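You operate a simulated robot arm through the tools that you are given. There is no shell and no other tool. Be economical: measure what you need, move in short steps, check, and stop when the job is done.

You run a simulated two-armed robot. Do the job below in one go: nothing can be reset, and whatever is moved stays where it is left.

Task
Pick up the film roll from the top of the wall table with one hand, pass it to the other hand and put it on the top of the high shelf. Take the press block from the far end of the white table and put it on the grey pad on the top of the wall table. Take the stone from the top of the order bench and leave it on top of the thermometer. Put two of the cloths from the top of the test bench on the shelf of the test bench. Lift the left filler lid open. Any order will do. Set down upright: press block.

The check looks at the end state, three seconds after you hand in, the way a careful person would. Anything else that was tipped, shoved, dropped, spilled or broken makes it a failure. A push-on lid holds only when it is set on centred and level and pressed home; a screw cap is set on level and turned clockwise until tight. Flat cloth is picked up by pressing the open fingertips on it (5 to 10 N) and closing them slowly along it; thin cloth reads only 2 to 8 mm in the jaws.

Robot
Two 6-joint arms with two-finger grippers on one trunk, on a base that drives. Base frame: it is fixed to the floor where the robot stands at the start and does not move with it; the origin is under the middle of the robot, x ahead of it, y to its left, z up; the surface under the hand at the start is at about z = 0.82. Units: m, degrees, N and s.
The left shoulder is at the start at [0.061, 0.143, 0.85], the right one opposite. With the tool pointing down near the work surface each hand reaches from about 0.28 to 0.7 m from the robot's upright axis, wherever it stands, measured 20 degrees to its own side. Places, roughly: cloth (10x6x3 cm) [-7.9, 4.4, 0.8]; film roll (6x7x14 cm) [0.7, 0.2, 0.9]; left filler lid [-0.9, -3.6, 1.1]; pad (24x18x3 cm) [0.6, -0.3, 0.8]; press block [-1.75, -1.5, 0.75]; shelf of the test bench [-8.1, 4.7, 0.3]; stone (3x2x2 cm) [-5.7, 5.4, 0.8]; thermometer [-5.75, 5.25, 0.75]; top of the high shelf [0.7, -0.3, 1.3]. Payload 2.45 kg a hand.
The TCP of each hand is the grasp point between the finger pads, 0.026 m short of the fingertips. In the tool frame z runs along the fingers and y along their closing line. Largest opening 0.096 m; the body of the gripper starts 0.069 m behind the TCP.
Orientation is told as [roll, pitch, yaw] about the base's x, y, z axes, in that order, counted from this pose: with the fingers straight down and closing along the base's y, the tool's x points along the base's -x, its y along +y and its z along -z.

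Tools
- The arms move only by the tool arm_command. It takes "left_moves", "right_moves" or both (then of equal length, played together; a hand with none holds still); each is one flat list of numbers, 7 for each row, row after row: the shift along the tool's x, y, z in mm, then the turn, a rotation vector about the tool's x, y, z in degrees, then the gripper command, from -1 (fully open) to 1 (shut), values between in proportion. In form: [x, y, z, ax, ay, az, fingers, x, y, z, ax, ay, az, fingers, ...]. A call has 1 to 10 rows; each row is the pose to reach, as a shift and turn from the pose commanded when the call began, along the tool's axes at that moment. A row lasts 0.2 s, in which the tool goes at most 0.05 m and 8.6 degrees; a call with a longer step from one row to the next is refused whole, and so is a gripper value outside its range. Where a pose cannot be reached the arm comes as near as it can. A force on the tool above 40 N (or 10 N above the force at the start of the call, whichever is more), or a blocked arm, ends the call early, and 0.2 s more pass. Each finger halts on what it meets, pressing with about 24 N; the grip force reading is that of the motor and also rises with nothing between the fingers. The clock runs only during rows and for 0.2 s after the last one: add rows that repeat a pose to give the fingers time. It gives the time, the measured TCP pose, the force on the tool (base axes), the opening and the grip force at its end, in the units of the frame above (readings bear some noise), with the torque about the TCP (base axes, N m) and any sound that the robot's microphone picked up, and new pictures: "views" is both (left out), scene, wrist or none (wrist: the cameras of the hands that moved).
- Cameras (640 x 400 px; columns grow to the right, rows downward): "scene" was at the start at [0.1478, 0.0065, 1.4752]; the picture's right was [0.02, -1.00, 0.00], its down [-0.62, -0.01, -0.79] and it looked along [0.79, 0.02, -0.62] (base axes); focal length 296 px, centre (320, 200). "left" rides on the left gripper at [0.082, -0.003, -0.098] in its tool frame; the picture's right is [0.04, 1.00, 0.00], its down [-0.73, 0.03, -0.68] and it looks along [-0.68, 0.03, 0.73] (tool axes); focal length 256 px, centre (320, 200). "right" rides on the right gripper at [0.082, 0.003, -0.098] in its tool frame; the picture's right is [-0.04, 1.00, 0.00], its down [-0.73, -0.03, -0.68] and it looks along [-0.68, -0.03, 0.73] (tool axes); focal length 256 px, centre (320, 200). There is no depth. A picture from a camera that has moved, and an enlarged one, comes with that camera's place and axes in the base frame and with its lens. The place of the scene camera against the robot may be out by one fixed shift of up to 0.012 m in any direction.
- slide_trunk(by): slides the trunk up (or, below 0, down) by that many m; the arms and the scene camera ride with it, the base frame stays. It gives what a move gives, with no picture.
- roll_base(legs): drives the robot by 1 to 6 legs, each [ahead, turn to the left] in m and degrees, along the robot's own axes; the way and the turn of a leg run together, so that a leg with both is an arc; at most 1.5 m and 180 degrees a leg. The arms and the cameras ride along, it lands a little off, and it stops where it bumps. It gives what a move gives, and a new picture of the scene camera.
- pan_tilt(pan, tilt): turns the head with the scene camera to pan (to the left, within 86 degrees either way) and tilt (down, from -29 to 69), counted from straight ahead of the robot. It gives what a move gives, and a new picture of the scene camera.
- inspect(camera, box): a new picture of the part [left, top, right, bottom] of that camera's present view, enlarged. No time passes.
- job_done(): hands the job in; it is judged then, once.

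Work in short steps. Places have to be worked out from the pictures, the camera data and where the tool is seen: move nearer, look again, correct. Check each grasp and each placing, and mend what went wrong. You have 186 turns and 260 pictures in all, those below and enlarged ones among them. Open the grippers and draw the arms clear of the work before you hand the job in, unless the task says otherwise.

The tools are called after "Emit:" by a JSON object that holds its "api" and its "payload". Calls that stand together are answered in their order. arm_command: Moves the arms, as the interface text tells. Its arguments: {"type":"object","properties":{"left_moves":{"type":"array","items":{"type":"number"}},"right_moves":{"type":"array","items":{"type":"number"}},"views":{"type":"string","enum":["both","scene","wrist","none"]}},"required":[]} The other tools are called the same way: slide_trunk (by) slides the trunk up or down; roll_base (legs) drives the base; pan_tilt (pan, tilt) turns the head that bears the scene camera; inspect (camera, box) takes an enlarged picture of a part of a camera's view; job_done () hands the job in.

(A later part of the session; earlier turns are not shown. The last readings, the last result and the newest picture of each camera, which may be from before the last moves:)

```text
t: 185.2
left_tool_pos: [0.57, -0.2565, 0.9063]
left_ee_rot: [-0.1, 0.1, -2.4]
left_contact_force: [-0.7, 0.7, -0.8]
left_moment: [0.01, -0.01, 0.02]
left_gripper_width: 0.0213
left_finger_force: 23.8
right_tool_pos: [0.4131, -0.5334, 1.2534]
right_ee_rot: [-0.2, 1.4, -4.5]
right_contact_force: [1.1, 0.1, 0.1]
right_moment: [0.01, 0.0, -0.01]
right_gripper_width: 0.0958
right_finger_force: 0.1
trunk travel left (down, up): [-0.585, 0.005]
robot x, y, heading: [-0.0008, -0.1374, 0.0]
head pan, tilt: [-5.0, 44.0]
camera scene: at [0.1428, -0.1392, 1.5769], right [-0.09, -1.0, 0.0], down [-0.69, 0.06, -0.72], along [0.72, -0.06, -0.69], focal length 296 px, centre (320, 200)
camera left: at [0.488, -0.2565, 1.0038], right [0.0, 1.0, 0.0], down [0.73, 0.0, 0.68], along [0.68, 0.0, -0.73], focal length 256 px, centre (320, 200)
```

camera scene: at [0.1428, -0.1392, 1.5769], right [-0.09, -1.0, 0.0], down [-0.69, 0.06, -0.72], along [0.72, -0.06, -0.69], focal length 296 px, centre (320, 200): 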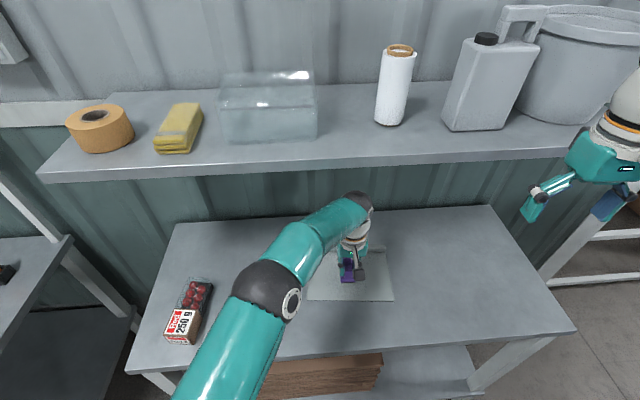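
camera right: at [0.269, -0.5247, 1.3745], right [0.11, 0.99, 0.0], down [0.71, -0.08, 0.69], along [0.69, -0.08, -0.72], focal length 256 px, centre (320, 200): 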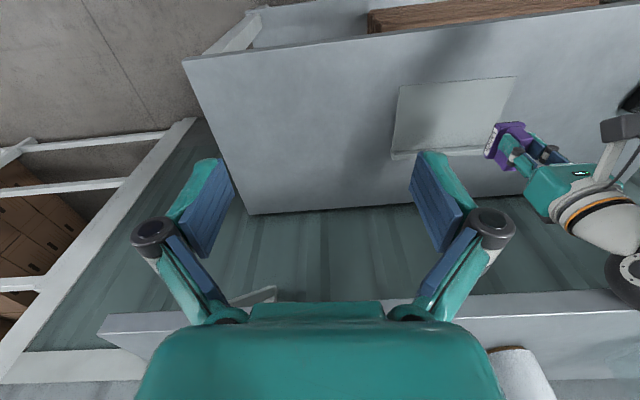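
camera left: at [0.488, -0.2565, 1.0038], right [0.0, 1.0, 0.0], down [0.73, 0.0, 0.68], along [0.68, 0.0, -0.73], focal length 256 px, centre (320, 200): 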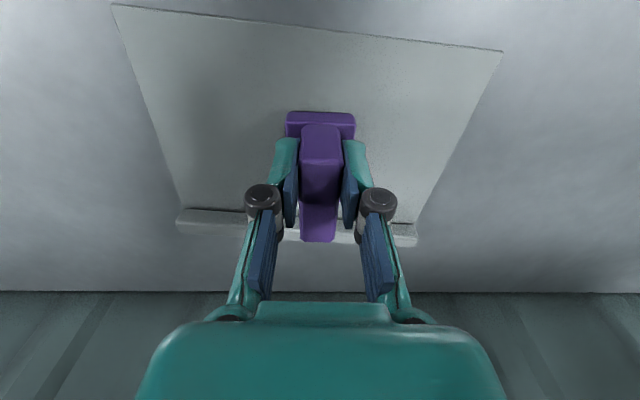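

The block is over the pad's flat area. I'll lower in small steps, watching the force.

Emit:
{"api": "arm_command", "payload": {"left_moves": [0, 0, 6, 0, 0, 0, 1, 0, 0, 12, 0, 0, 0, 1, 0, 0, 18, 0, 0, 0, 1, 0, 0, 21, 0, 0, 0, 1, 0, 0, 24, 0, 0, 0, 1], "views": "none"}}

```text
t: 186.4
left_tool_pos: [0.5711, -0.2578, 0.8855]
left_ee_rot: [-0.3, -0.1, -2.3]
left_contact_force: [-0.1, -0.8, 1.8]
left_moment: [0.01, -0.14, 0.01]
left_gripper_width: 0.0214
left_finger_force: 23.6
right_tool_pos: [0.4137, -0.5335, 1.2523]
right_ee_rot: [-0.2, 1.3, -4.3]
right_contact_force: [0.7, 0.2, -0.6]
right_moment: [0.03, -0.05, 0.02]
right_gripper_width: 0.0959
right_finger_force: 0.0
trunk travel left (down, up): [-0.585, 0.005]
robot x, y, heading: [-0.0, -0.1381, -0.1]
head pan, tilt: [-5.0, 44.0]
```

Touching. I'll press 3 mm more, check, then release.

Emit:
{"api": "arm_command", "payload": {"left_moves": [0, 0, 2, 0, 0, 0, 1, 0, 0, 2, 0, 0, 0, 1], "views": "wrist"}}

Emit:
{"api": "inspect", "payload": {"camera": "scene", "box": [290, 200, 420, 310]}}

```text
t: 187.0
left_tool_pos: [0.5711, -0.2576, 0.8846]
left_ee_rot: [-0.3, -0.3, -2.2]
left_contact_force: [-0.9, -0.7, 13.7]
left_moment: [0.02, -0.1, 0.01]
left_gripper_width: 0.0212
left_finger_force: 24.1
right_tool_pos: [0.4106, -0.534, 1.2527]
right_ee_rot: [-0.2, 1.3, -4.3]
right_contact_force: [0.0, 0.0, 0.7]
right_moment: [0.02, -0.01, 0.01]
right_gripper_width: 0.0957
right_finger_force: 0.1
trunk travel left (down, up): [-0.585, 0.005]
robot x, y, heading: [0.0002, -0.1392, -0.0]
head pan, tilt: [-5.0, 44.0]
camera left: at [0.4882, -0.2568, 0.9805], right [0.0, 1.0, 0.0], down [0.73, 0.0, 0.68], along [0.68, 0.0, -0.73], focal length 256 px, centre (320, 200)
```

left: 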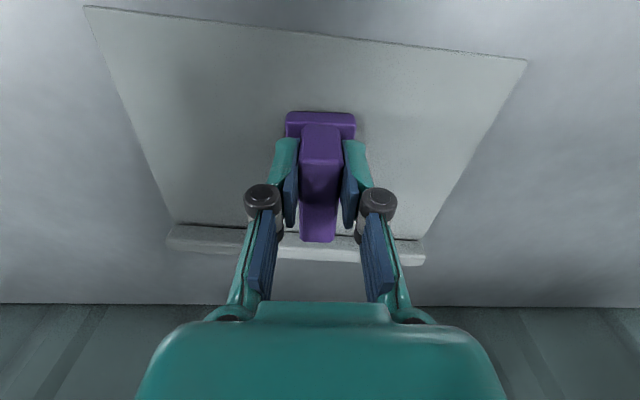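

```text
3.64 times, centred on (355, 255) of scene
camera zoom: at [0.1411, -0.1387, 1.5767], right [-0.09, -1.0, 0.0], down [-0.69, 0.06, -0.72], along [0.72, -0.06, -0.69], focal length 1078 px, centre (193, 0)
```

zoom: 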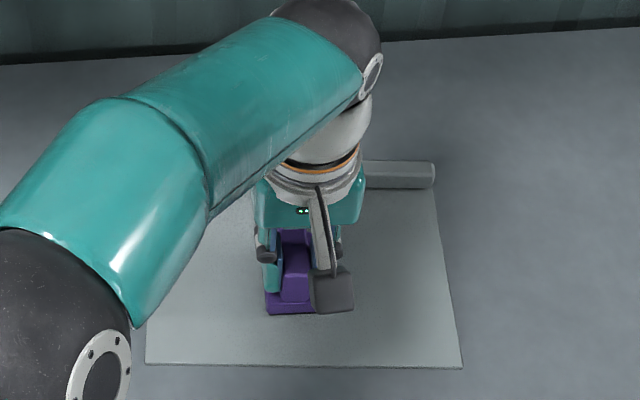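

Firm contact at 14 N with the block level on the pad. I'll release slowly, lift clear only a little while under the shelf, then back out.

Emit:
{"api": "arm_command", "payload": {"left_moves": [0, 0, 0, 0, 0, 0, 0.7, 0, 0, 0, 0, 0, 0, 0.3, 0, 0, 0, 0, 0, 0, 0, 0, 0, 0, 0, 0, 0, -0.2, 0, 0, 0, 0, 0, 0, -0.2, 0, 0, -15, 0, 0, 0, -0.2, 0, 0, -32, 0, 0, 0, -0.2, 0, 0, -48, 0, 0, 0, -0.2, 30, 0, -55, 0, 0, 0, -0.2, 65, 0, -60, 0, 0, 0, -0.2], "views": "wrist"}}

```text
t: 189.2
left_tool_pos: [0.5016, -0.2557, 0.9387]
left_ee_rot: [0.0, -0.1, -2.6]
left_contact_force: [0.3, 0.3, -0.4]
left_moment: [0.03, 0.01, -0.02]
left_gripper_width: 0.0575
left_finger_force: 0.0
right_tool_pos: [0.4129, -0.534, 1.2533]
right_ee_rot: [-0.3, 1.3, -4.5]
right_contact_force: [0.6, 0.1, 0.4]
right_moment: [-0.04, -0.02, 0.01]
right_gripper_width: 0.0961
right_finger_force: 0.1
trunk travel left (down, up): [-0.585, 0.005]
robot x, y, heading: [-0.0002, -0.1391, -0.4]
head pan, tilt: [-5.0, 44.0]
camera left: at [0.4195, -0.2557, 1.0367], right [0.0, 1.0, 0.0], down [0.73, 0.0, 0.68], along [0.68, 0.0, -0.73], focal length 256 px, centre (320, 200)
```

left: 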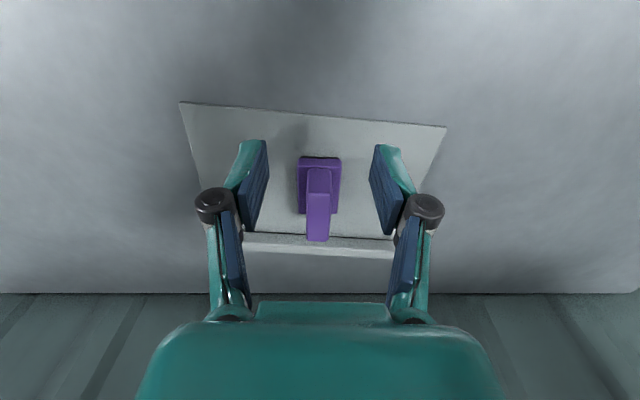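

The press block stands upright on the pad. I'll tuck the left arm, and look straight down at my own base to learn its width before the narrow passage to the filler.

Emit:
{"api": "arm_command", "payload": {"left_moves": [16, 36, -21, 0, 0, 0, -1, 31, 73, -42, 0, 0, 0, -1, 47, 109, -63, 0, 0, 0, -1, 63, 145, -84, 0, 0, 0, -1, 79, 181, -105, 0, 0, 0, -1, 94, 218, -126, 0, 0, 0, -1, 110, 254, -147, 0, 0, 0, -1, 126, 290, -168, 0, 0, 0, -1, 141, 327, -189, 0, 0, 0, -1, 157, 363, -210, 0, 0, 0, -1], "views": "none"}}

Emit:
{"api": "pan_tilt", "payload": {"pan": -60, "tilt": 69}}

Emit:
{"api": "pan_tilt", "payload": {"pan": -70, "tilt": 30}}

```text
t: 191.4
left_tool_pos: [0.3608, 0.114, 1.1497]
left_ee_rot: [-0.1, 0.1, -2.6]
left_contact_force: [-0.1, 0.0, -0.6]
left_moment: [-0.04, 0.0, -0.04]
left_gripper_width: 0.0957
left_finger_force: 0.1
right_tool_pos: [0.4122, -0.5328, 1.2528]
right_ee_rot: [-0.2, 1.3, -4.5]
right_contact_force: [-0.1, 0.5, 0.1]
right_moment: [0.03, -0.01, 0.01]
right_gripper_width: 0.0961
right_finger_force: 0.0
trunk travel left (down, up): [-0.585, 0.005]
robot x, y, heading: [0.0019, -0.1375, -0.2]
head pan, tilt: [-5.0, 44.0]
```

```text
t: 192.6
left_tool_pos: [0.3631, 0.1139, 1.1491]
left_ee_rot: [0.0, 0.1, -2.5]
left_contact_force: [0.6, -0.6, 0.4]
left_moment: [-0.01, -0.04, 0.0]
left_gripper_width: 0.096
left_finger_force: 0.1
right_tool_pos: [0.4126, -0.5335, 1.253]
right_ee_rot: [-0.3, 1.2, -4.4]
right_contact_force: [-0.8, 0.1, 0.4]
right_moment: [0.04, -0.04, -0.01]
right_gripper_width: 0.0958
right_finger_force: 0.0
trunk travel left (down, up): [-0.585, 0.005]
robot x, y, heading: [-0.0007, -0.137, -0.0]
head pan, tilt: [-60.0, 68.8]
camera scene: at [0.0888, -0.1801, 1.5463], right [-0.87, -0.5, 0.0], down [-0.47, 0.81, -0.36], along [0.18, -0.31, -0.93], focal length 296 px, centre (320, 200)
```

scene: 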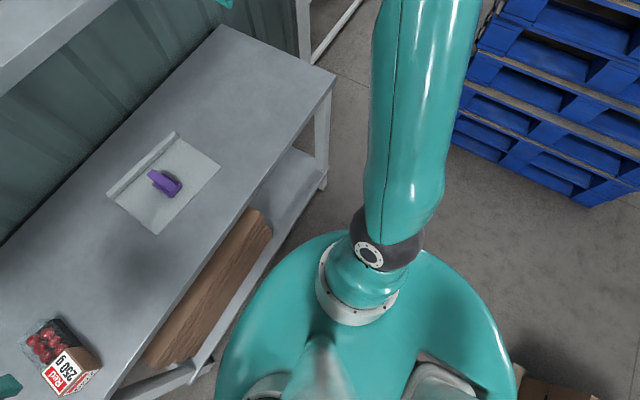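

```text
t: 193.7
left_tool_pos: [0.3622, 0.1139, 1.1487]
left_ee_rot: [0.0, 0.1, -2.5]
left_contact_force: [1.2, -0.1, -0.8]
left_moment: [-0.05, 0.03, 0.01]
left_gripper_width: 0.0959
left_finger_force: 0.0
right_tool_pos: [0.4135, -0.5339, 1.2519]
right_ee_rot: [-0.2, 1.3, -4.4]
right_contact_force: [-0.8, 0.2, -0.1]
right_moment: [0.01, -0.03, 0.02]
right_gripper_width: 0.0958
right_finger_force: 0.0
trunk travel left (down, up): [-0.585, 0.005]
robot x, y, heading: [-0.0011, -0.136, -0.0]
head pan, tilt: [-70.0, 30.0]
camera scene: at [0.0918, -0.2167, 1.5976], right [-0.94, -0.34, 0.0], down [-0.17, 0.47, -0.87], along [0.3, -0.81, -0.5], focal length 296 px, centre (320, 200)
```

scene: 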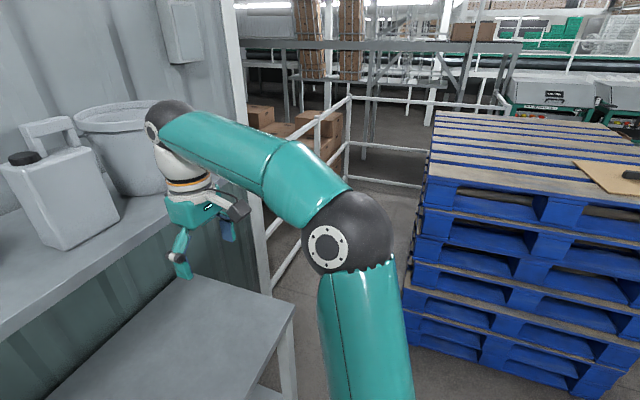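

The base is about 0.3 m in radius. The gap between the wall-table corner and the pallets is about 0.75 m, so it's passable. I'll pull both hands closer to the middle so the elbows don't stick out.

Emit:
{"api": "arm_command", "payload": {"left_moves": [-10, -14, -20, 0, 0, 0, -1, -20, -28, -40, 0, 0, 0, -1, -30, -42, -60, 0, 0, 0, -1, -40, -56, -80, 0, 0, 0, -1, -50, -70, -100, 0, 0, 0, -1, -50, -70, -100, 0, 0, 0, -1], "right_moves": [0, 40, 0, 0, 0, 0, -1, 0, 80, 0, 0, 0, 0, -1, 0, 120, 0, 0, 0, 0, -1, 0, 160, 0, 0, 0, 0, -1, 0, 200, 0, 0, 0, 0, -1, 0, 215, 0, 0, 0, 0, -1], "views": "none"}}

Emit:
{"api": "roll_base", "payload": {"legs": [[-0.08, 0], [0, -38], [0, -38], [0.45, 0]]}}

```text
t: 195.1
left_tool_pos: [0.4092, 0.0428, 1.2483]
left_ee_rot: [-0.1, 0.1, -2.5]
left_contact_force: [0.4, 0.6, -0.5]
left_moment: [0.05, -0.03, 0.01]
left_gripper_width: 0.0959
left_finger_force: 0.1
right_tool_pos: [0.4294, -0.32, 1.251]
right_ee_rot: [-0.1, 1.4, -4.3]
right_contact_force: [0.7, 0.3, -0.2]
right_moment: [0.01, -0.02, 0.0]
right_gripper_width: 0.0958
right_finger_force: 0.0
trunk travel left (down, up): [-0.585, 0.005]
robot x, y, heading: [-0.0016, -0.1347, -0.0]
head pan, tilt: [-70.0, 30.0]
```

```text
t: 202.5
left_tool_pos: [0.2909, -0.9341, 1.2483]
left_ee_rot: [0.1, 0.1, -79.4]
left_contact_force: [0.1, -0.3, 0.0]
left_moment: [0.05, -0.08, 0.01]
left_gripper_width: 0.096
left_finger_force: 0.0
right_tool_pos: [-0.0588, -1.0362, 1.2507]
right_ee_rot: [-0.1, 1.3, -81.2]
right_contact_force: [-0.9, -0.7, -1.0]
right_moment: [0.03, -0.04, -0.01]
right_gripper_width: 0.096
right_finger_force: 0.1
trunk travel left (down, up): [-0.585, 0.005]
robot x, y, heading: [0.0528, -0.5656, -76.7]
head pan, tilt: [-70.0, 30.0]
camera scene: at [-0.0113, -0.6735, 1.5975], right [-0.55, 0.84, 0.0], down [0.42, 0.28, -0.86], along [-0.72, -0.47, -0.5], focal length 296 px, centre (320, 200)
```

scene: 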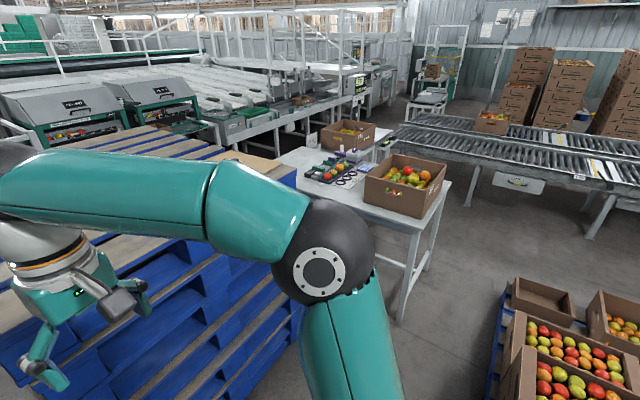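

Emit:
{"api": "pan_tilt", "payload": {"pan": 10, "tilt": 45}}

```text
t: 204.0
left_tool_pos: [0.2915, -0.9334, 1.2491]
left_ee_rot: [0.0, 0.1, -79.3]
left_contact_force: [0.4, -0.1, -0.2]
left_moment: [0.02, 0.02, 0.0]
left_gripper_width: 0.0959
left_finger_force: 0.1
right_tool_pos: [-0.0582, -1.0369, 1.2525]
right_ee_rot: [-0.2, 1.3, -81.3]
right_contact_force: [0.1, -0.8, -0.1]
right_moment: [0.0, 0.02, 0.01]
right_gripper_width: 0.0958
right_finger_force: 0.0
trunk travel left (down, up): [-0.585, 0.005]
robot x, y, heading: [0.0519, -0.5669, -76.8]
head pan, tilt: [10.0, 45.0]
camera scene: at [0.0983, -0.6975, 1.5751], right [-0.92, -0.4, 0.0], down [-0.28, 0.65, -0.71], along [0.28, -0.65, -0.71], focal length 296 px, centre (320, 200)
```

scene: 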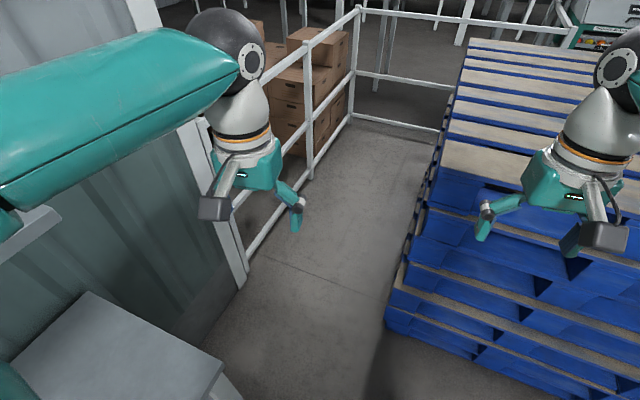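

The elbows are the wide part, nearly 0.5 m out at shelf height. I'll raise both hands high and close in so the arms fold up tall and narrow.

Emit:
{"api": "arm_command", "payload": {"left_moves": [10, 10, -40, 0, 0, 0, -1, 20, 20, -80, 0, 0, 0, -1, 40, 30, -120, 0, 0, 0, -1, 60, 40, -160, 0, 0, 0, -1, 80, 50, -195, 0, 0, 0, -1, 100, 60, -225, 0, 0, 0, -1, 100, 60, -225, 0, 0, 0, -1], "right_moves": [10, 0, -40, 0, 0, 0, -1, 25, 0, -80, 0, 0, 0, -1, 45, 0, -120, 0, 0, 0, -1, 70, 0, -160, 0, 0, 0, -1, 95, 0, -195, 0, 0, 0, -1, 120, 0, -225, 0, 0, 0, -1, 120, 0, -225, 0, 0, 0, -1], "views": "scene"}}

Emit:
{"api": "pan_tilt", "payload": {"pan": 75, "tilt": 35}}

```text
t: 205.6
left_tool_pos: [0.3276, -0.8347, 1.3595]
left_ee_rot: [0.0, 0.1, -79.3]
left_contact_force: [-0.6, 0.6, -0.9]
left_moment: [0.02, 0.0, 0.03]
left_gripper_width: 0.0959
left_finger_force: 0.1
left hand out of reach, approached as far as the arm can: row 3, 4, 5, 6, 7
right_tool_pos: [-0.0711, -0.9318, 1.3552]
right_ee_rot: [-0.2, 1.1, -81.2]
right_contact_force: [-0.4, -0.4, -0.5]
right_moment: [-0.02, -0.03, 0.02]
right_gripper_width: 0.0959
right_finger_force: 0.1
right hand out of reach, approached as far as the arm can: row 3, 4, 5, 6, 7
trunk travel left (down, up): [-0.585, 0.005]
robot x, y, heading: [0.0482, -0.5672, -76.7]
head pan, tilt: [10.0, 45.0]
camera scene: at [0.0987, -0.6969, 1.5751], right [-0.92, -0.4, 0.0], down [-0.28, 0.65, -0.71], along [0.28, -0.65, -0.71], focal length 296 px, centre (320, 200)
```

scene: 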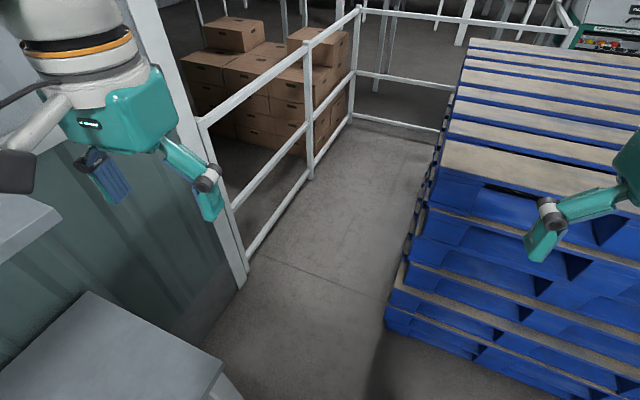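

```text
t: 207.0
left_tool_pos: [0.3276, -0.8336, 1.3589]
left_ee_rot: [-0.1, -0.1, -79.3]
left_contact_force: [0.6, -1.0, -1.1]
left_moment: [-0.03, -0.01, 0.0]
left_gripper_width: 0.0959
left_finger_force: 0.1
right_tool_pos: [-0.0708, -0.9313, 1.3545]
right_ee_rot: [-0.2, 1.2, -81.3]
right_contact_force: [-0.2, -0.3, -0.6]
right_moment: [-0.01, 0.04, 0.03]
right_gripper_width: 0.0959
right_finger_force: 0.2
trunk travel left (down, up): [-0.585, 0.005]
robot x, y, heading: [0.0486, -0.5674, -76.6]
head pan, tilt: [75.0, 35.0]
camera scene: at [0.1544, -0.6251, 1.5899], right [-0.03, -1.0, 0.0], down [-0.57, 0.02, -0.82], along [0.82, -0.02, -0.57], focal length 296 px, centre (320, 200)
```

scene: 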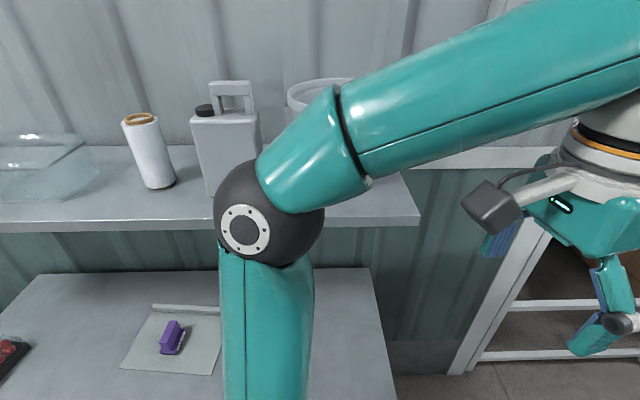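

The elbows are now above shelf level and closer in. I'll drive: down to [0, -0.9], diagonally through the gap, then turn south.

Emit:
{"api": "pan_tilt", "payload": {"pan": 0, "tilt": 45}}

Emit:
{"api": "roll_base", "payload": {"legs": [[0, -22], [0.337, 0], [0, 27], [0, 27]]}}

```text
t: 208.5
left_tool_pos: [0.3283, -0.8342, 1.3597]
left_ee_rot: [0.0, 0.0, -79.3]
left_contact_force: [0.2, 0.1, -0.5]
left_moment: [0.02, 0.01, -0.02]
left_gripper_width: 0.0962
left_finger_force: 0.2
right_tool_pos: [-0.0705, -0.9327, 1.3562]
right_ee_rot: [-0.2, 1.1, -81.2]
right_contact_force: [-0.5, 0.7, -0.5]
right_moment: [0.01, 0.0, -0.04]
right_gripper_width: 0.0963
right_finger_force: 0.0
trunk travel left (down, up): [-0.585, 0.005]
robot x, y, heading: [0.0498, -0.569, -76.9]
head pan, tilt: [0.0, 45.0]
camera scene: at [0.0852, -0.7015, 1.5751], right [-0.97, -0.23, 0.0], down [-0.16, 0.69, -0.71], along [0.16, -0.69, -0.71], focal length 296 px, centre (320, 200)
```

scene: 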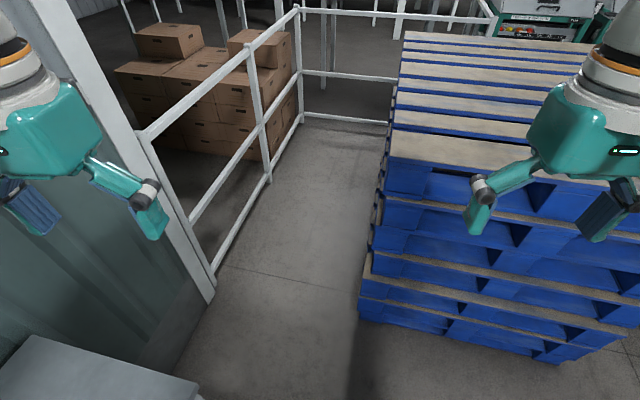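

```text
t: 215.0
left_tool_pos: [0.3743, -0.9875, 1.3592]
left_ee_rot: [-0.1, -0.2, -47.6]
left_contact_force: [1.2, 0.4, 0.7]
left_moment: [0.02, 0.01, -0.01]
left_gripper_width: 0.0961
left_finger_force: 0.1
right_tool_pos: [0.0863, -1.2788, 1.3557]
right_ee_rot: [-0.1, 1.2, -49.6]
right_contact_force: [-0.4, -0.4, 0.2]
right_moment: [0.02, 0.02, -0.01]
right_gripper_width: 0.0959
right_finger_force: 0.0
trunk travel left (down, up): [-0.585, 0.005]
robot x, y, heading: [-0.0149, -0.9251, -45.2]
head pan, tilt: [0.0, 45.0]
camera scene: at [0.0804, -1.0204, 1.5751], right [-0.71, -0.71, 0.0], down [-0.5, 0.5, -0.71], along [0.5, -0.5, -0.71], focal length 296 px, centre (320, 200)
```

scene: 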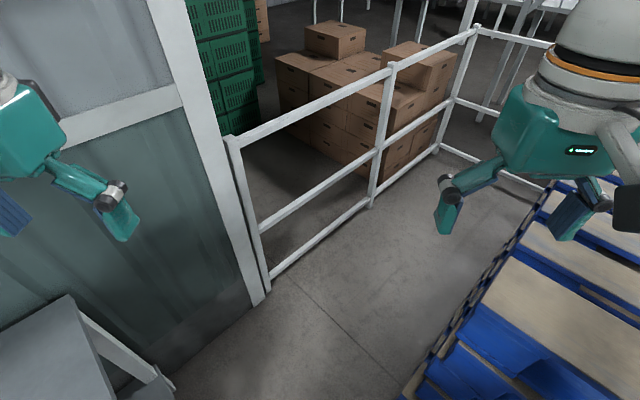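

Slight bias left gives equal clearance on both sides: heading -40°, drive 0.53 m, then turn south.

Emit:
{"api": "roll_base", "payload": {"legs": [[0, 5], [0.53, 0], [0, -25], [0, -25]]}}

```text
t: 221.5
left_tool_pos: [0.6237, -1.5902, 1.3597]
left_ee_rot: [0.0, -0.3, -92.7]
left_contact_force: [-0.5, -0.7, 0.9]
left_moment: [0.0, 0.01, 0.01]
left_gripper_width: 0.096
left_finger_force: 0.0
right_tool_pos: [0.2133, -1.5942, 1.3552]
right_ee_rot: [-0.1, 1.3, -94.5]
right_contact_force: [-0.7, 0.2, -0.2]
right_moment: [-0.01, 0.0, -0.02]
right_gripper_width: 0.096
right_finger_force: 0.1
trunk travel left (down, up): [-0.585, 0.005]
robot x, y, heading: [0.4143, -1.2683, -89.7]
head pan, tilt: [0.0, 45.0]
camera scene: at [0.4184, -1.4053, 1.5751], right [-1.0, -0.01, 0.0], down [0.0, 0.71, -0.71], along [0.0, -0.71, -0.71], focal length 296 px, centre (320, 200)
```

scene: 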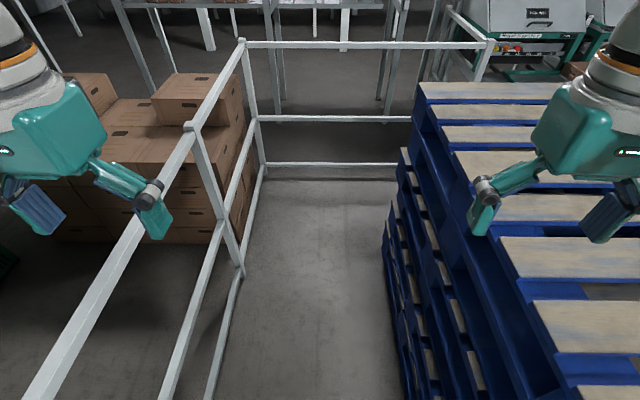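

Through the gap. I'll drive south along the corridor and look toward the filler.

Emit:
{"api": "roll_base", "payload": {"legs": [[1.25, 0]]}}

Emit:
{"api": "pan_tilt", "payload": {"pan": -60, "tilt": 40}}

```text
t: 227.8
left_tool_pos: [0.663, -2.8161, 1.3599]
left_ee_rot: [-0.2, -0.2, -90.6]
left_contact_force: [0.0, 0.7, -0.6]
left_moment: [0.01, -0.02, 0.03]
left_gripper_width: 0.0959
left_finger_force: 0.0
right_tool_pos: [0.255, -2.834, 1.355]
right_ee_rot: [-0.2, 1.3, -92.5]
right_contact_force: [-0.5, -0.4, -0.2]
right_moment: [0.0, 0.01, -0.01]
right_gripper_width: 0.0959
right_finger_force: 0.1
trunk travel left (down, up): [-0.585, 0.005]
robot x, y, heading: [0.4444, -2.4994, -87.5]
head pan, tilt: [0.0, 45.0]
camera scene: at [0.4529, -2.6375, 1.5751], right [-1.0, -0.04, 0.0], down [-0.03, 0.71, -0.71], along [0.03, -0.71, -0.71], focal length 296 px, centre (320, 200)
```

scene: 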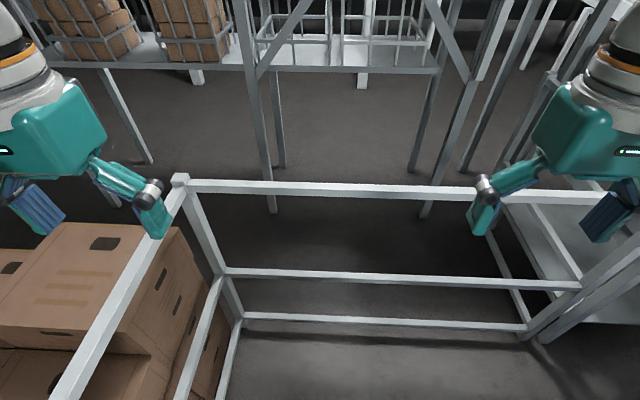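

```text
t: 229.1
left_tool_pos: [0.6635, -2.8142, 1.3604]
left_ee_rot: [-0.2, -0.3, -90.5]
left_contact_force: [-0.1, 0.2, -0.1]
left_moment: [-0.04, -0.02, 0.0]
left_gripper_width: 0.096
left_finger_force: 0.0
right_tool_pos: [0.2551, -2.8335, 1.3571]
right_ee_rot: [-0.1, 1.1, -92.6]
right_contact_force: [0.3, -1.1, -0.7]
right_moment: [-0.01, -0.03, 0.0]
right_gripper_width: 0.096
right_finger_force: 0.0
trunk travel left (down, up): [-0.585, 0.005]
robot x, y, heading: [0.446, -2.5016, -87.7]
head pan, tilt: [-60.0, 40.0]
camera scene: at [0.3777, -2.6013, 1.5824], right [-0.54, 0.84, 0.0], down [0.54, 0.34, -0.77], along [-0.65, -0.41, -0.64], focal length 296 px, centre (320, 200)
```

scene: 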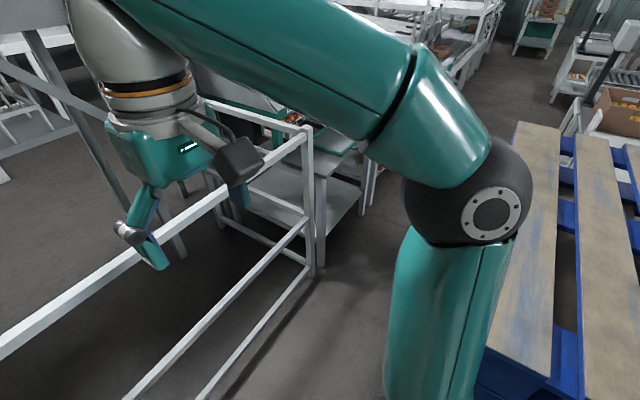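

The lane south of the pallets runs about y -2.55 to -3.25. I'll go to y -2.93, turn west, and check the alignment before entering.

Emit:
{"api": "pan_tilt", "payload": {"pan": 0, "tilt": 45}}

Emit:
{"api": "roll_base", "payload": {"legs": [[0.42, 0], [0, -31], [0, -31], [0, -30]]}}

```text
t: 230.4
left_tool_pos: [0.6634, -2.8152, 1.3593]
left_ee_rot: [-0.1, -0.3, -90.6]
left_contact_force: [0.2, -0.8, -0.3]
left_moment: [-0.02, -0.01, 0.01]
left_gripper_width: 0.0961
left_finger_force: 0.1
right_tool_pos: [0.2542, -2.8333, 1.3569]
right_ee_rot: [-0.1, 1.3, -92.5]
right_contact_force: [-0.8, -0.1, -0.4]
right_moment: [-0.01, -0.01, -0.02]
right_gripper_width: 0.0959
right_finger_force: 0.0
trunk travel left (down, up): [-0.585, 0.005]
robot x, y, heading: [0.4495, -2.5009, -87.6]
head pan, tilt: [0.0, 45.0]
camera scene: at [0.4528, -2.637, 1.5751], right [-1.0, -0.04, 0.0], down [-0.03, 0.71, -0.71], along [0.03, -0.71, -0.71], focal length 296 px, centre (320, 200)
```

scene: 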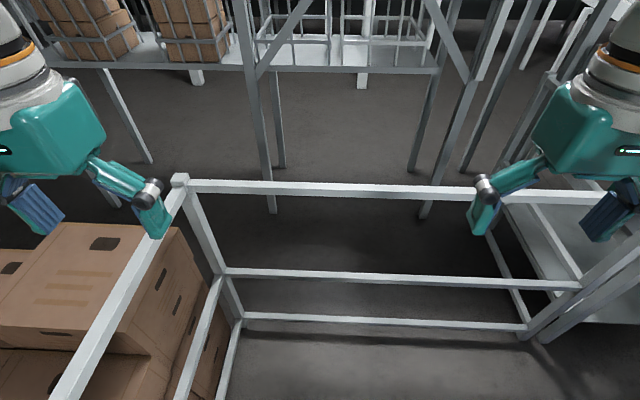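

```text
t: 234.9
left_tool_pos: [0.5088, -3.2713, 1.3617]
left_ee_rot: [0.1, -0.2, -120.6]
left_contact_force: [-0.1, 0.8, -0.2]
left_moment: [-0.09, -0.07, -0.03]
left_gripper_width: 0.096
left_finger_force: 0.0
right_tool_pos: [0.1469, -3.0841, 1.354]
right_ee_rot: [0.2, 0.7, -122.5]
right_contact_force: [-1.5, -0.5, 0.9]
right_moment: [-0.05, -0.08, 0.02]
right_gripper_width: 0.0958
right_finger_force: 0.1
trunk travel left (down, up): [-0.585, 0.005]
robot x, y, heading: [0.4786, -2.8923, -112.4]
head pan, tilt: [0.0, 45.0]
stopped in leg 2: the robot was blocked; the commanded pose is now the measured one
camera scene: at [0.4248, -3.0164, 1.5753], right [-0.92, 0.38, 0.0], down [0.27, 0.65, -0.71], along [-0.27, -0.65, -0.71], focal length 296 px, centre (320, 200)
```

scene: 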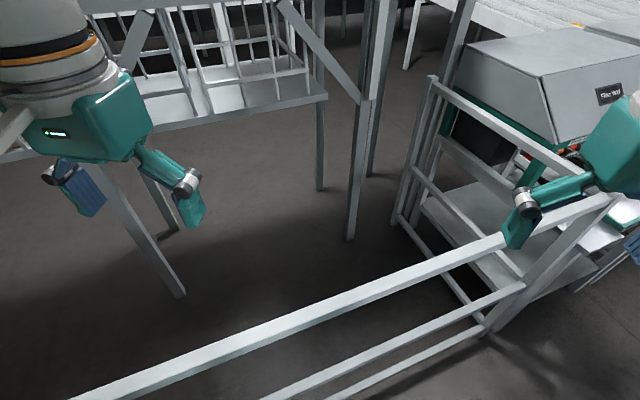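

Only a few degrees short again. I'll keep turning west in smaller steps.

Emit:
{"api": "roll_base", "payload": {"legs": [[0, -22], [0, -22], [0, -20]]}}

```text
t: 239.0
left_tool_pos: [0.1529, -3.0893, 1.3618]
left_ee_rot: [-0.1, -0.3, 175.8]
left_contact_force: [0.1, 0.2, -0.1]
left_moment: [-0.04, 0.02, -0.01]
left_gripper_width: 0.0961
left_finger_force: 0.0
right_tool_pos: [0.1609, -2.6818, 1.3541]
right_ee_rot: [0.1, 0.8, 174.1]
right_contact_force: [0.8, 0.6, -0.3]
right_moment: [-0.01, 0.0, 0.0]
right_gripper_width: 0.096
right_finger_force: 0.1
trunk travel left (down, up): [-0.585, 0.005]
robot x, y, heading: [0.4788, -2.8917, -175.7]
head pan, tilt: [0.0, 45.0]
camera scene: at [0.3414, -2.8978, 1.5752], right [-0.07, 1.0, 0.0], down [0.71, 0.05, -0.71], along [-0.71, -0.05, -0.71], focal length 296 px, centre (320, 200)
```

scene: 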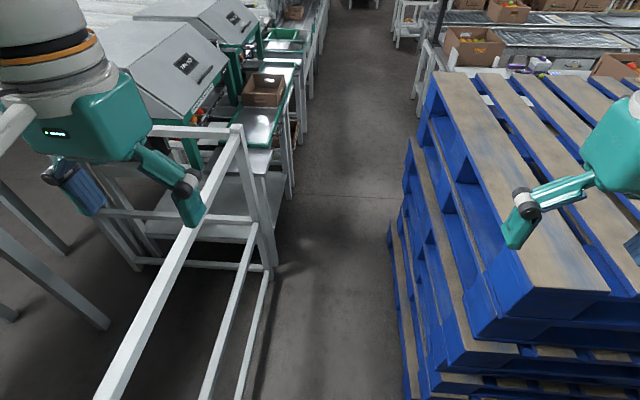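

The lane is about 0.74 m wide and I'm centred in it. I'll straighten and drive west to x about -0.77.

Emit:
{"api": "roll_base", "payload": {"legs": [[0, -4], [0.7, 0], [0.5, 0]]}}

Emit:
{"api": "pan_tilt", "payload": {"pan": 70, "tilt": 35}}

```text
t: 245.9
left_tool_pos: [-1.0521, -3.0597, 1.3607]
left_ee_rot: [-0.2, -0.3, 172.0]
left_contact_force: [0.6, 0.2, 0.0]
left_moment: [0.01, 0.01, 0.03]
left_gripper_width: 0.0961
left_finger_force: 0.0
right_tool_pos: [-1.0173, -2.6522, 1.3538]
right_ee_rot: [0.0, 0.9, 170.1]
right_contact_force: [0.2, 0.0, 0.1]
right_moment: [-0.01, -0.02, 0.0]
right_gripper_width: 0.0958
right_finger_force: 0.1
trunk travel left (down, up): [-0.585, 0.005]
robot x, y, heading: [-0.711, -2.8867, -179.8]
head pan, tilt: [0.0, 45.0]
camera scene: at [-0.8525, -2.8807, 1.5751], right [0.0, 1.0, 0.0], down [0.71, 0.0, -0.71], along [-0.71, 0.0, -0.71], focal length 296 px, centre (320, 200)
```

scene: 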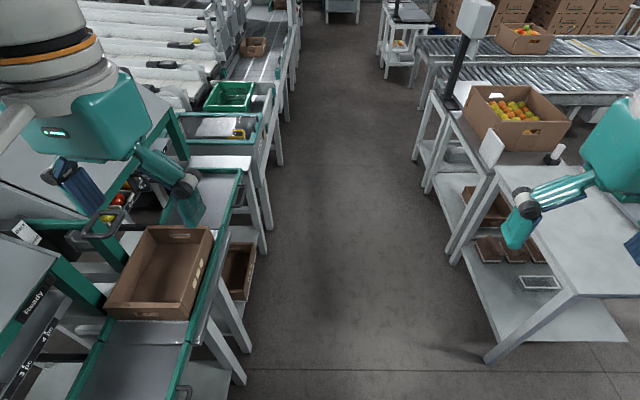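

```text
t: 247.4
left_tool_pos: [-1.0515, -3.0597, 1.3626]
left_ee_rot: [-0.1, -0.2, 172.0]
left_contact_force: [-1.0, -0.5, 1.0]
left_moment: [0.02, -0.01, -0.03]
left_gripper_width: 0.0959
left_finger_force: 0.1
right_tool_pos: [-1.0169, -2.6531, 1.3542]
right_ee_rot: [-0.1, 0.9, 170.1]
right_contact_force: [0.8, -0.1, 0.4]
right_moment: [-0.04, 0.01, -0.02]
right_gripper_width: 0.096
right_finger_force: 0.1
trunk travel left (down, up): [-0.585, 0.005]
robot x, y, heading: [-0.7099, -2.8847, -179.8]
head pan, tilt: [70.0, 35.0]
camera scene: at [-0.8007, -2.9631, 1.5899], right [-0.94, 0.34, 0.0], down [0.2, 0.54, -0.82], along [-0.28, -0.77, -0.57], focal length 296 px, centre (320, 200)
```

scene: 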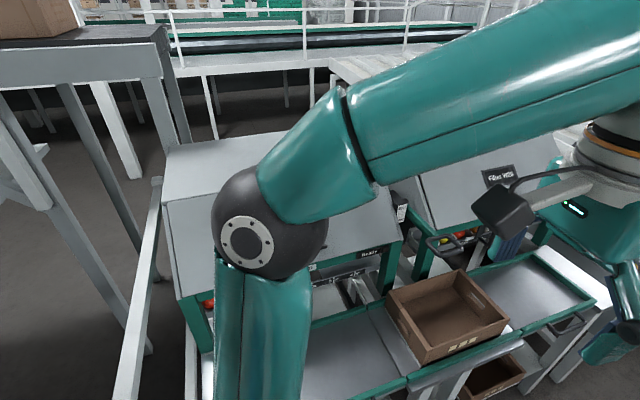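

The left filler is right here. I'll turn left to face it.

Emit:
{"api": "roll_base", "payload": {"legs": [[0, 30], [0, 30], [0, 28]]}}

Emit:
{"api": "pan_tilt", "payload": {"pan": 0, "tilt": 40}}

```text
t: 250.6
left_tool_pos: [-0.808, -3.2622, 1.3612]
left_ee_rot: [-0.3, -0.4, -139.4]
left_contact_force: [0.3, -0.6, 0.7]
left_moment: [0.05, 0.0, 0.02]
left_gripper_width: 0.0959
left_finger_force: 0.1
right_tool_pos: [-1.089, -2.9644, 1.3574]
right_ee_rot: [0.0, 0.8, -141.5]
right_contact_force: [0.6, 0.5, -0.4]
right_moment: [0.01, -0.01, 0.01]
right_gripper_width: 0.0961
right_finger_force: 0.0
trunk travel left (down, up): [-0.585, 0.005]
robot x, y, heading: [-0.6952, -2.911, -140.6]
head pan, tilt: [70.0, 35.0]
stopped in leg 2: the robot was blocked; the commanded pose is now the measured one
camera scene: at [-0.7067, -3.0299, 1.5898], right [-0.94, -0.33, 0.0], down [-0.19, 0.54, -0.82], along [0.27, -0.77, -0.58], focal length 296 px, centre (320, 200)
```

scene: 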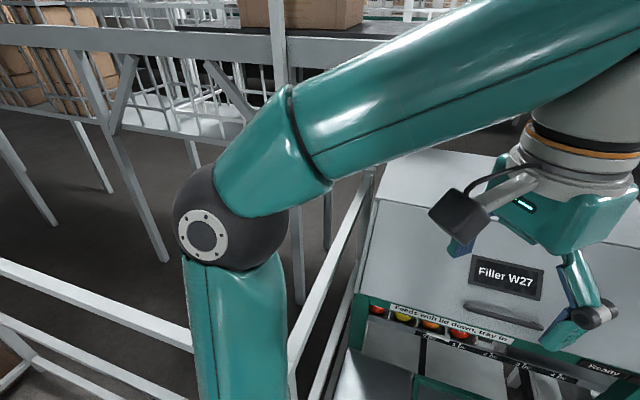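

```text
t: 252.0
left_tool_pos: [-0.8108, -3.2607, 1.3618]
left_ee_rot: [-0.2, -0.3, -139.7]
left_contact_force: [0.4, -0.1, -0.5]
left_moment: [0.03, 0.03, -0.04]
left_gripper_width: 0.096
left_finger_force: 0.0
right_tool_pos: [-1.0911, -2.9618, 1.3573]
right_ee_rot: [0.0, 0.9, -141.7]
right_contact_force: [0.4, -0.5, 0.1]
right_moment: [0.0, 0.0, 0.0]
right_gripper_width: 0.0958
right_finger_force: 0.2
trunk travel left (down, up): [-0.585, 0.005]
robot x, y, heading: [-0.6884, -2.914, -140.4]
head pan, tilt: [0.0, 40.0]
camera scene: at [-0.8032, -2.999, 1.5824], right [-0.64, 0.77, 0.0], down [0.5, 0.41, -0.77], along [-0.59, -0.49, -0.64], focal length 296 px, centre (320, 200)
```

scene: 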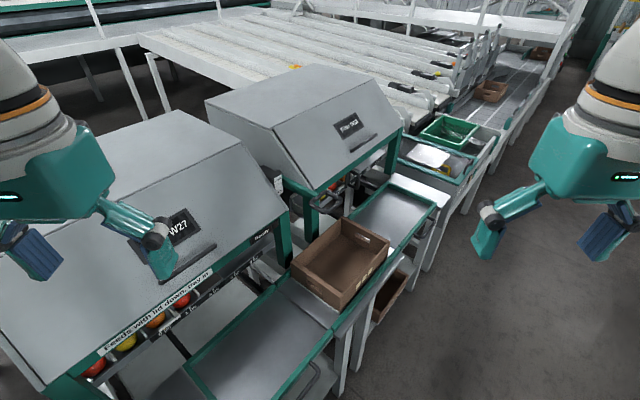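

"Filler W27" is the left filler; its sloped lid has a bar handle below the label. I'll finish turning to face it squarely.

Emit:
{"api": "roll_base", "payload": {"legs": [[0, 25], [0, 25]]}}

```text
t: 253.5
left_tool_pos: [-0.7328, -3.3148, 1.3539]
left_ee_rot: [-1.0, -0.9, -124.5]
left_contact_force: [1.2, -1.8, -1.3]
left_moment: [0.17, 0.17, -0.02]
left_gripper_width: 0.096
left_finger_force: 0.0
right_tool_pos: [-1.0819, -3.1001, 1.3581]
right_ee_rot: [-0.3, 0.8, -126.5]
right_contact_force: [1.6, -2.1, -0.4]
right_moment: [0.16, 0.12, 0.0]
right_gripper_width: 0.0961
right_finger_force: 0.1
trunk travel left (down, up): [-0.585, 0.005]
robot x, y, heading: [-0.7259, -2.9332, -135.0]
head pan, tilt: [0.0, 40.0]
stopped in leg 1: the robot was blocked; the commanded pose is now the measured one
camera scene: at [-0.8234, -3.0358, 1.5822], right [-0.71, 0.71, 0.01], down [0.45, 0.46, -0.77], along [-0.54, -0.54, -0.64], focal length 296 px, centre (320, 200)
```

scene: 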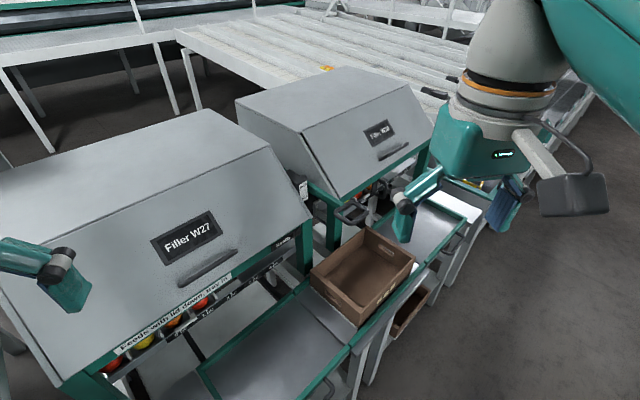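

The robot tilted a little, so this is real contact: the lane is too narrow to turn in here. I'll turn back to face west and move past the pallets where there's more room.

Emit:
{"api": "roll_base", "payload": {"legs": [[0, -20], [0, -22]]}}

```text
t: 256.4
left_tool_pos: [-0.9898, -3.202, 1.3559]
left_ee_rot: [-0.5, -0.8, -166.5]
left_contact_force: [0.4, 0.2, 0.4]
left_moment: [0.0, -0.01, 0.02]
left_gripper_width: 0.0959
left_finger_force: 0.1
right_tool_pos: [-1.1049, -2.8087, 1.3569]
right_ee_rot: [0.1, 0.6, -168.6]
right_contact_force: [-1.2, 0.3, 0.1]
right_moment: [0.01, 0.04, 0.01]
right_gripper_width: 0.0959
right_finger_force: 0.1
trunk travel left (down, up): [-0.585, 0.005]
robot x, y, heading: [-0.7299, -2.9504, -176.6]
head pan, tilt: [0.0, 40.0]
camera scene: at [-0.8718, -2.9552, 1.5824], right [-0.06, 1.0, 0.0], down [0.64, 0.04, -0.77], along [-0.76, -0.04, -0.64], focal length 296 px, centre (320, 200)
```

scene: 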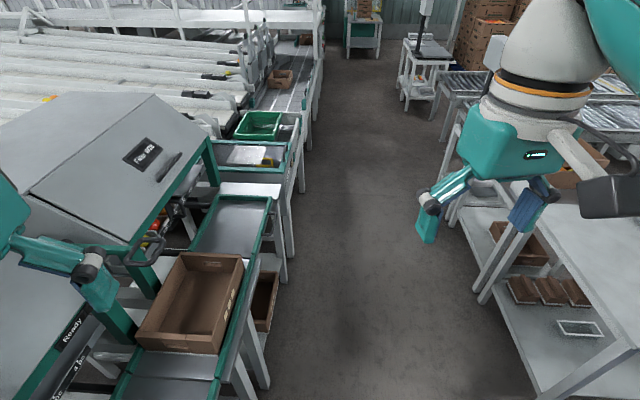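

Beyond the pallets the lane is 1.3 m wide. I'll drive out to about [-1.25, -2.8] and turn toward the filler there.

Emit:
{"api": "roll_base", "payload": {"legs": [[0, -16], [0.56, 0], [0, 35], [0, 35], [0, 25]]}}

```text
t: 265.2
left_tool_pos: [-1.152, -3.174, 1.3567]
left_ee_rot: [-0.8, -0.9, -101.3]
left_contact_force: [0.5, -0.3, 0.0]
left_moment: [0.0, 0.05, 0.02]
left_gripper_width: 0.096
left_finger_force: 0.0
right_tool_pos: [-1.557, -3.1138, 1.3587]
right_ee_rot: [0.0, 0.5, -103.4]
right_contact_force: [0.7, 0.0, -0.1]
right_moment: [0.05, 0.05, -0.04]
right_gripper_width: 0.0959
right_finger_force: 0.2
trunk travel left (down, up): [-0.585, 0.005]
robot x, y, heading: [-1.3013, -2.8173, -110.8]
head pan, tilt: [0.0, 40.0]
stopped in leg 5: the robot was blocked; the commanded pose is now the measured one
camera scene: at [-1.3511, -2.9485, 1.5823], right [-0.94, 0.35, 0.0], down [0.22, 0.6, -0.77], along [-0.27, -0.72, -0.64], focal length 296 px, centre (320, 200)
```

scene: 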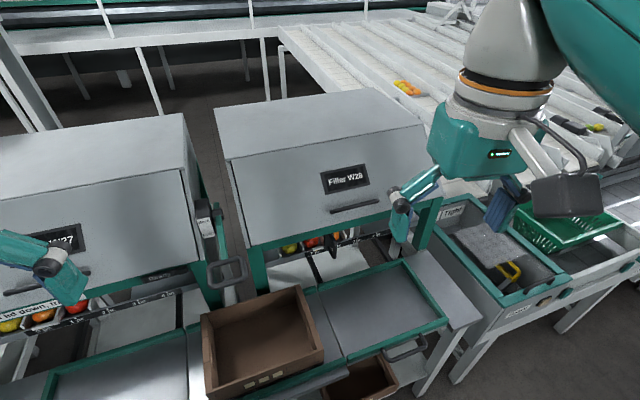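

Emit:
{"api": "roll_base", "payload": {"legs": [[0, 20], [0, 16]]}}

```text
t: 267.9
left_tool_pos: [-0.97, -3.0071, 1.3569]
left_ee_rot: [-0.7, -1.0, -64.6]
left_contact_force: [-0.3, 0.3, 0.3]
left_moment: [0.0, 0.01, 0.02]
left_gripper_width: 0.0961
left_finger_force: 0.0
right_tool_pos: [-1.3323, -3.2028, 1.3578]
right_ee_rot: [0.1, 0.3, -66.6]
right_contact_force: [-0.4, -0.2, -0.3]
right_moment: [0.01, 0.0, -0.01]
right_gripper_width: 0.0959
right_finger_force: 0.0
trunk travel left (down, up): [-0.585, 0.005]
robot x, y, heading: [-1.3204, -2.8169, -74.3]
head pan, tilt: [0.0, 40.0]
camera scene: at [-1.2807, -2.9511, 1.5824], right [-0.96, -0.27, 0.0], down [-0.18, 0.62, -0.77], along [0.21, -0.74, -0.64], focal length 296 px, centre (320, 200)
```

scene: 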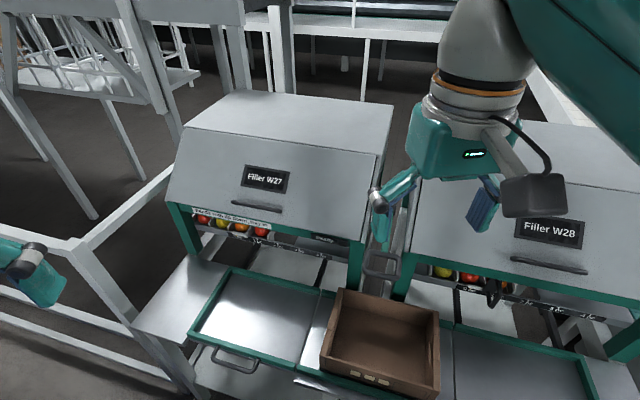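

I'm facing Filler W27; its handle is at about [-0.936, -3.516, 1.03]. I'll zoom in on the lid to see the hinge and handle.

Emit:
{"api": "inspect", "payload": {"camera": "scene", "box": [150, 80, 410, 260]}}

```text
2.22 times, centred on (280, 170) of scene
camera zoom: at [-1.2807, -2.9511, 1.5824], right [-0.96, -0.27, 0.0], down [-0.18, 0.62, -0.77], along [0.21, -0.74, -0.64], focal length 659 px, centre (409, 267)
```

zoom: 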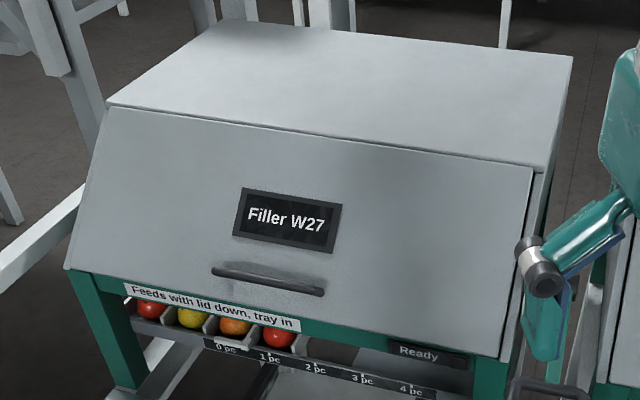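

The front panel is the lid, hinged along its top edge at about y -3.667, z 1.163, with a bar handle near the bottom. I need to be nearer, so I'll swing to the left and creep forward to about [-1.07, -2.86].

Emit:
{"api": "roll_base", "payload": {"legs": [[0, 22], [0, 22], [0, 20], [0.24, 0], [0, -22]]}}

Emit:
{"api": "pan_tilt", "payload": {"pan": -45, "tilt": 40}}

```text
t: 272.0
left_tool_pos: [-0.981, -2.5956, 1.3574]
left_ee_rot: [-0.8, -1.1, -2.7]
left_contact_force: [1.3, 0.3, -0.6]
left_moment: [-0.08, 0.02, 0.01]
left_gripper_width: 0.0961
left_finger_force: 0.0
right_tool_pos: [-0.9815, -3.0068, 1.3596]
right_ee_rot: [0.1, 0.3, -4.7]
right_contact_force: [0.3, 0.5, 0.5]
right_moment: [-0.05, 0.01, 0.02]
right_gripper_width: 0.0961
right_finger_force: 0.1
trunk travel left (down, up): [-0.585, 0.005]
robot x, y, heading: [-1.3247, -2.8501, -11.6]
head pan, tilt: [0.0, 40.0]
stopped in leg 3: the robot was blocked; the commanded pose is now the measured one
camera scene: at [-1.181, -2.8703, 1.5823], right [-0.2, -0.98, 0.0], down [-0.63, 0.13, -0.77], along [0.75, -0.15, -0.64], focal length 296 px, centre (320, 200)
```

scene: 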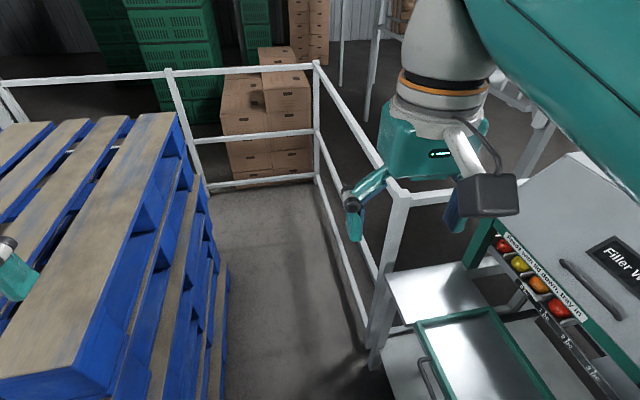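

```text
t: 273.1
left_tool_pos: [-0.9825, -2.5987, 1.3589]
left_ee_rot: [-0.7, -1.1, -2.8]
left_contact_force: [0.7, -0.6, 0.0]
left_moment: [0.08, 0.0, -0.01]
left_gripper_width: 0.096
left_finger_force: 0.1
right_tool_pos: [-0.9822, -3.0088, 1.3586]
right_ee_rot: [0.2, 0.3, -4.7]
right_contact_force: [0.1, -1.0, -0.3]
right_moment: [0.02, 0.02, 0.0]
right_gripper_width: 0.096
right_finger_force: 0.0
trunk travel left (down, up): [-0.585, 0.005]
robot x, y, heading: [-1.3253, -2.8469, -11.5]
head pan, tilt: [-45.0, 40.0]
camera scene: at [-1.2184, -2.9269, 1.5823], right [-0.83, -0.55, 0.0], down [-0.36, 0.54, -0.77], along [0.42, -0.64, -0.64], focal length 296 px, centre (320, 200)
```

scene: 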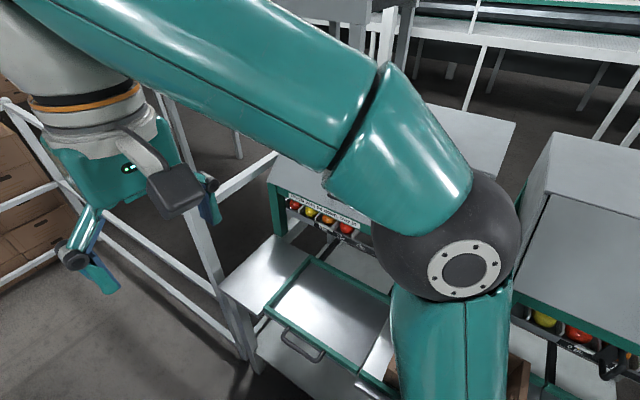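

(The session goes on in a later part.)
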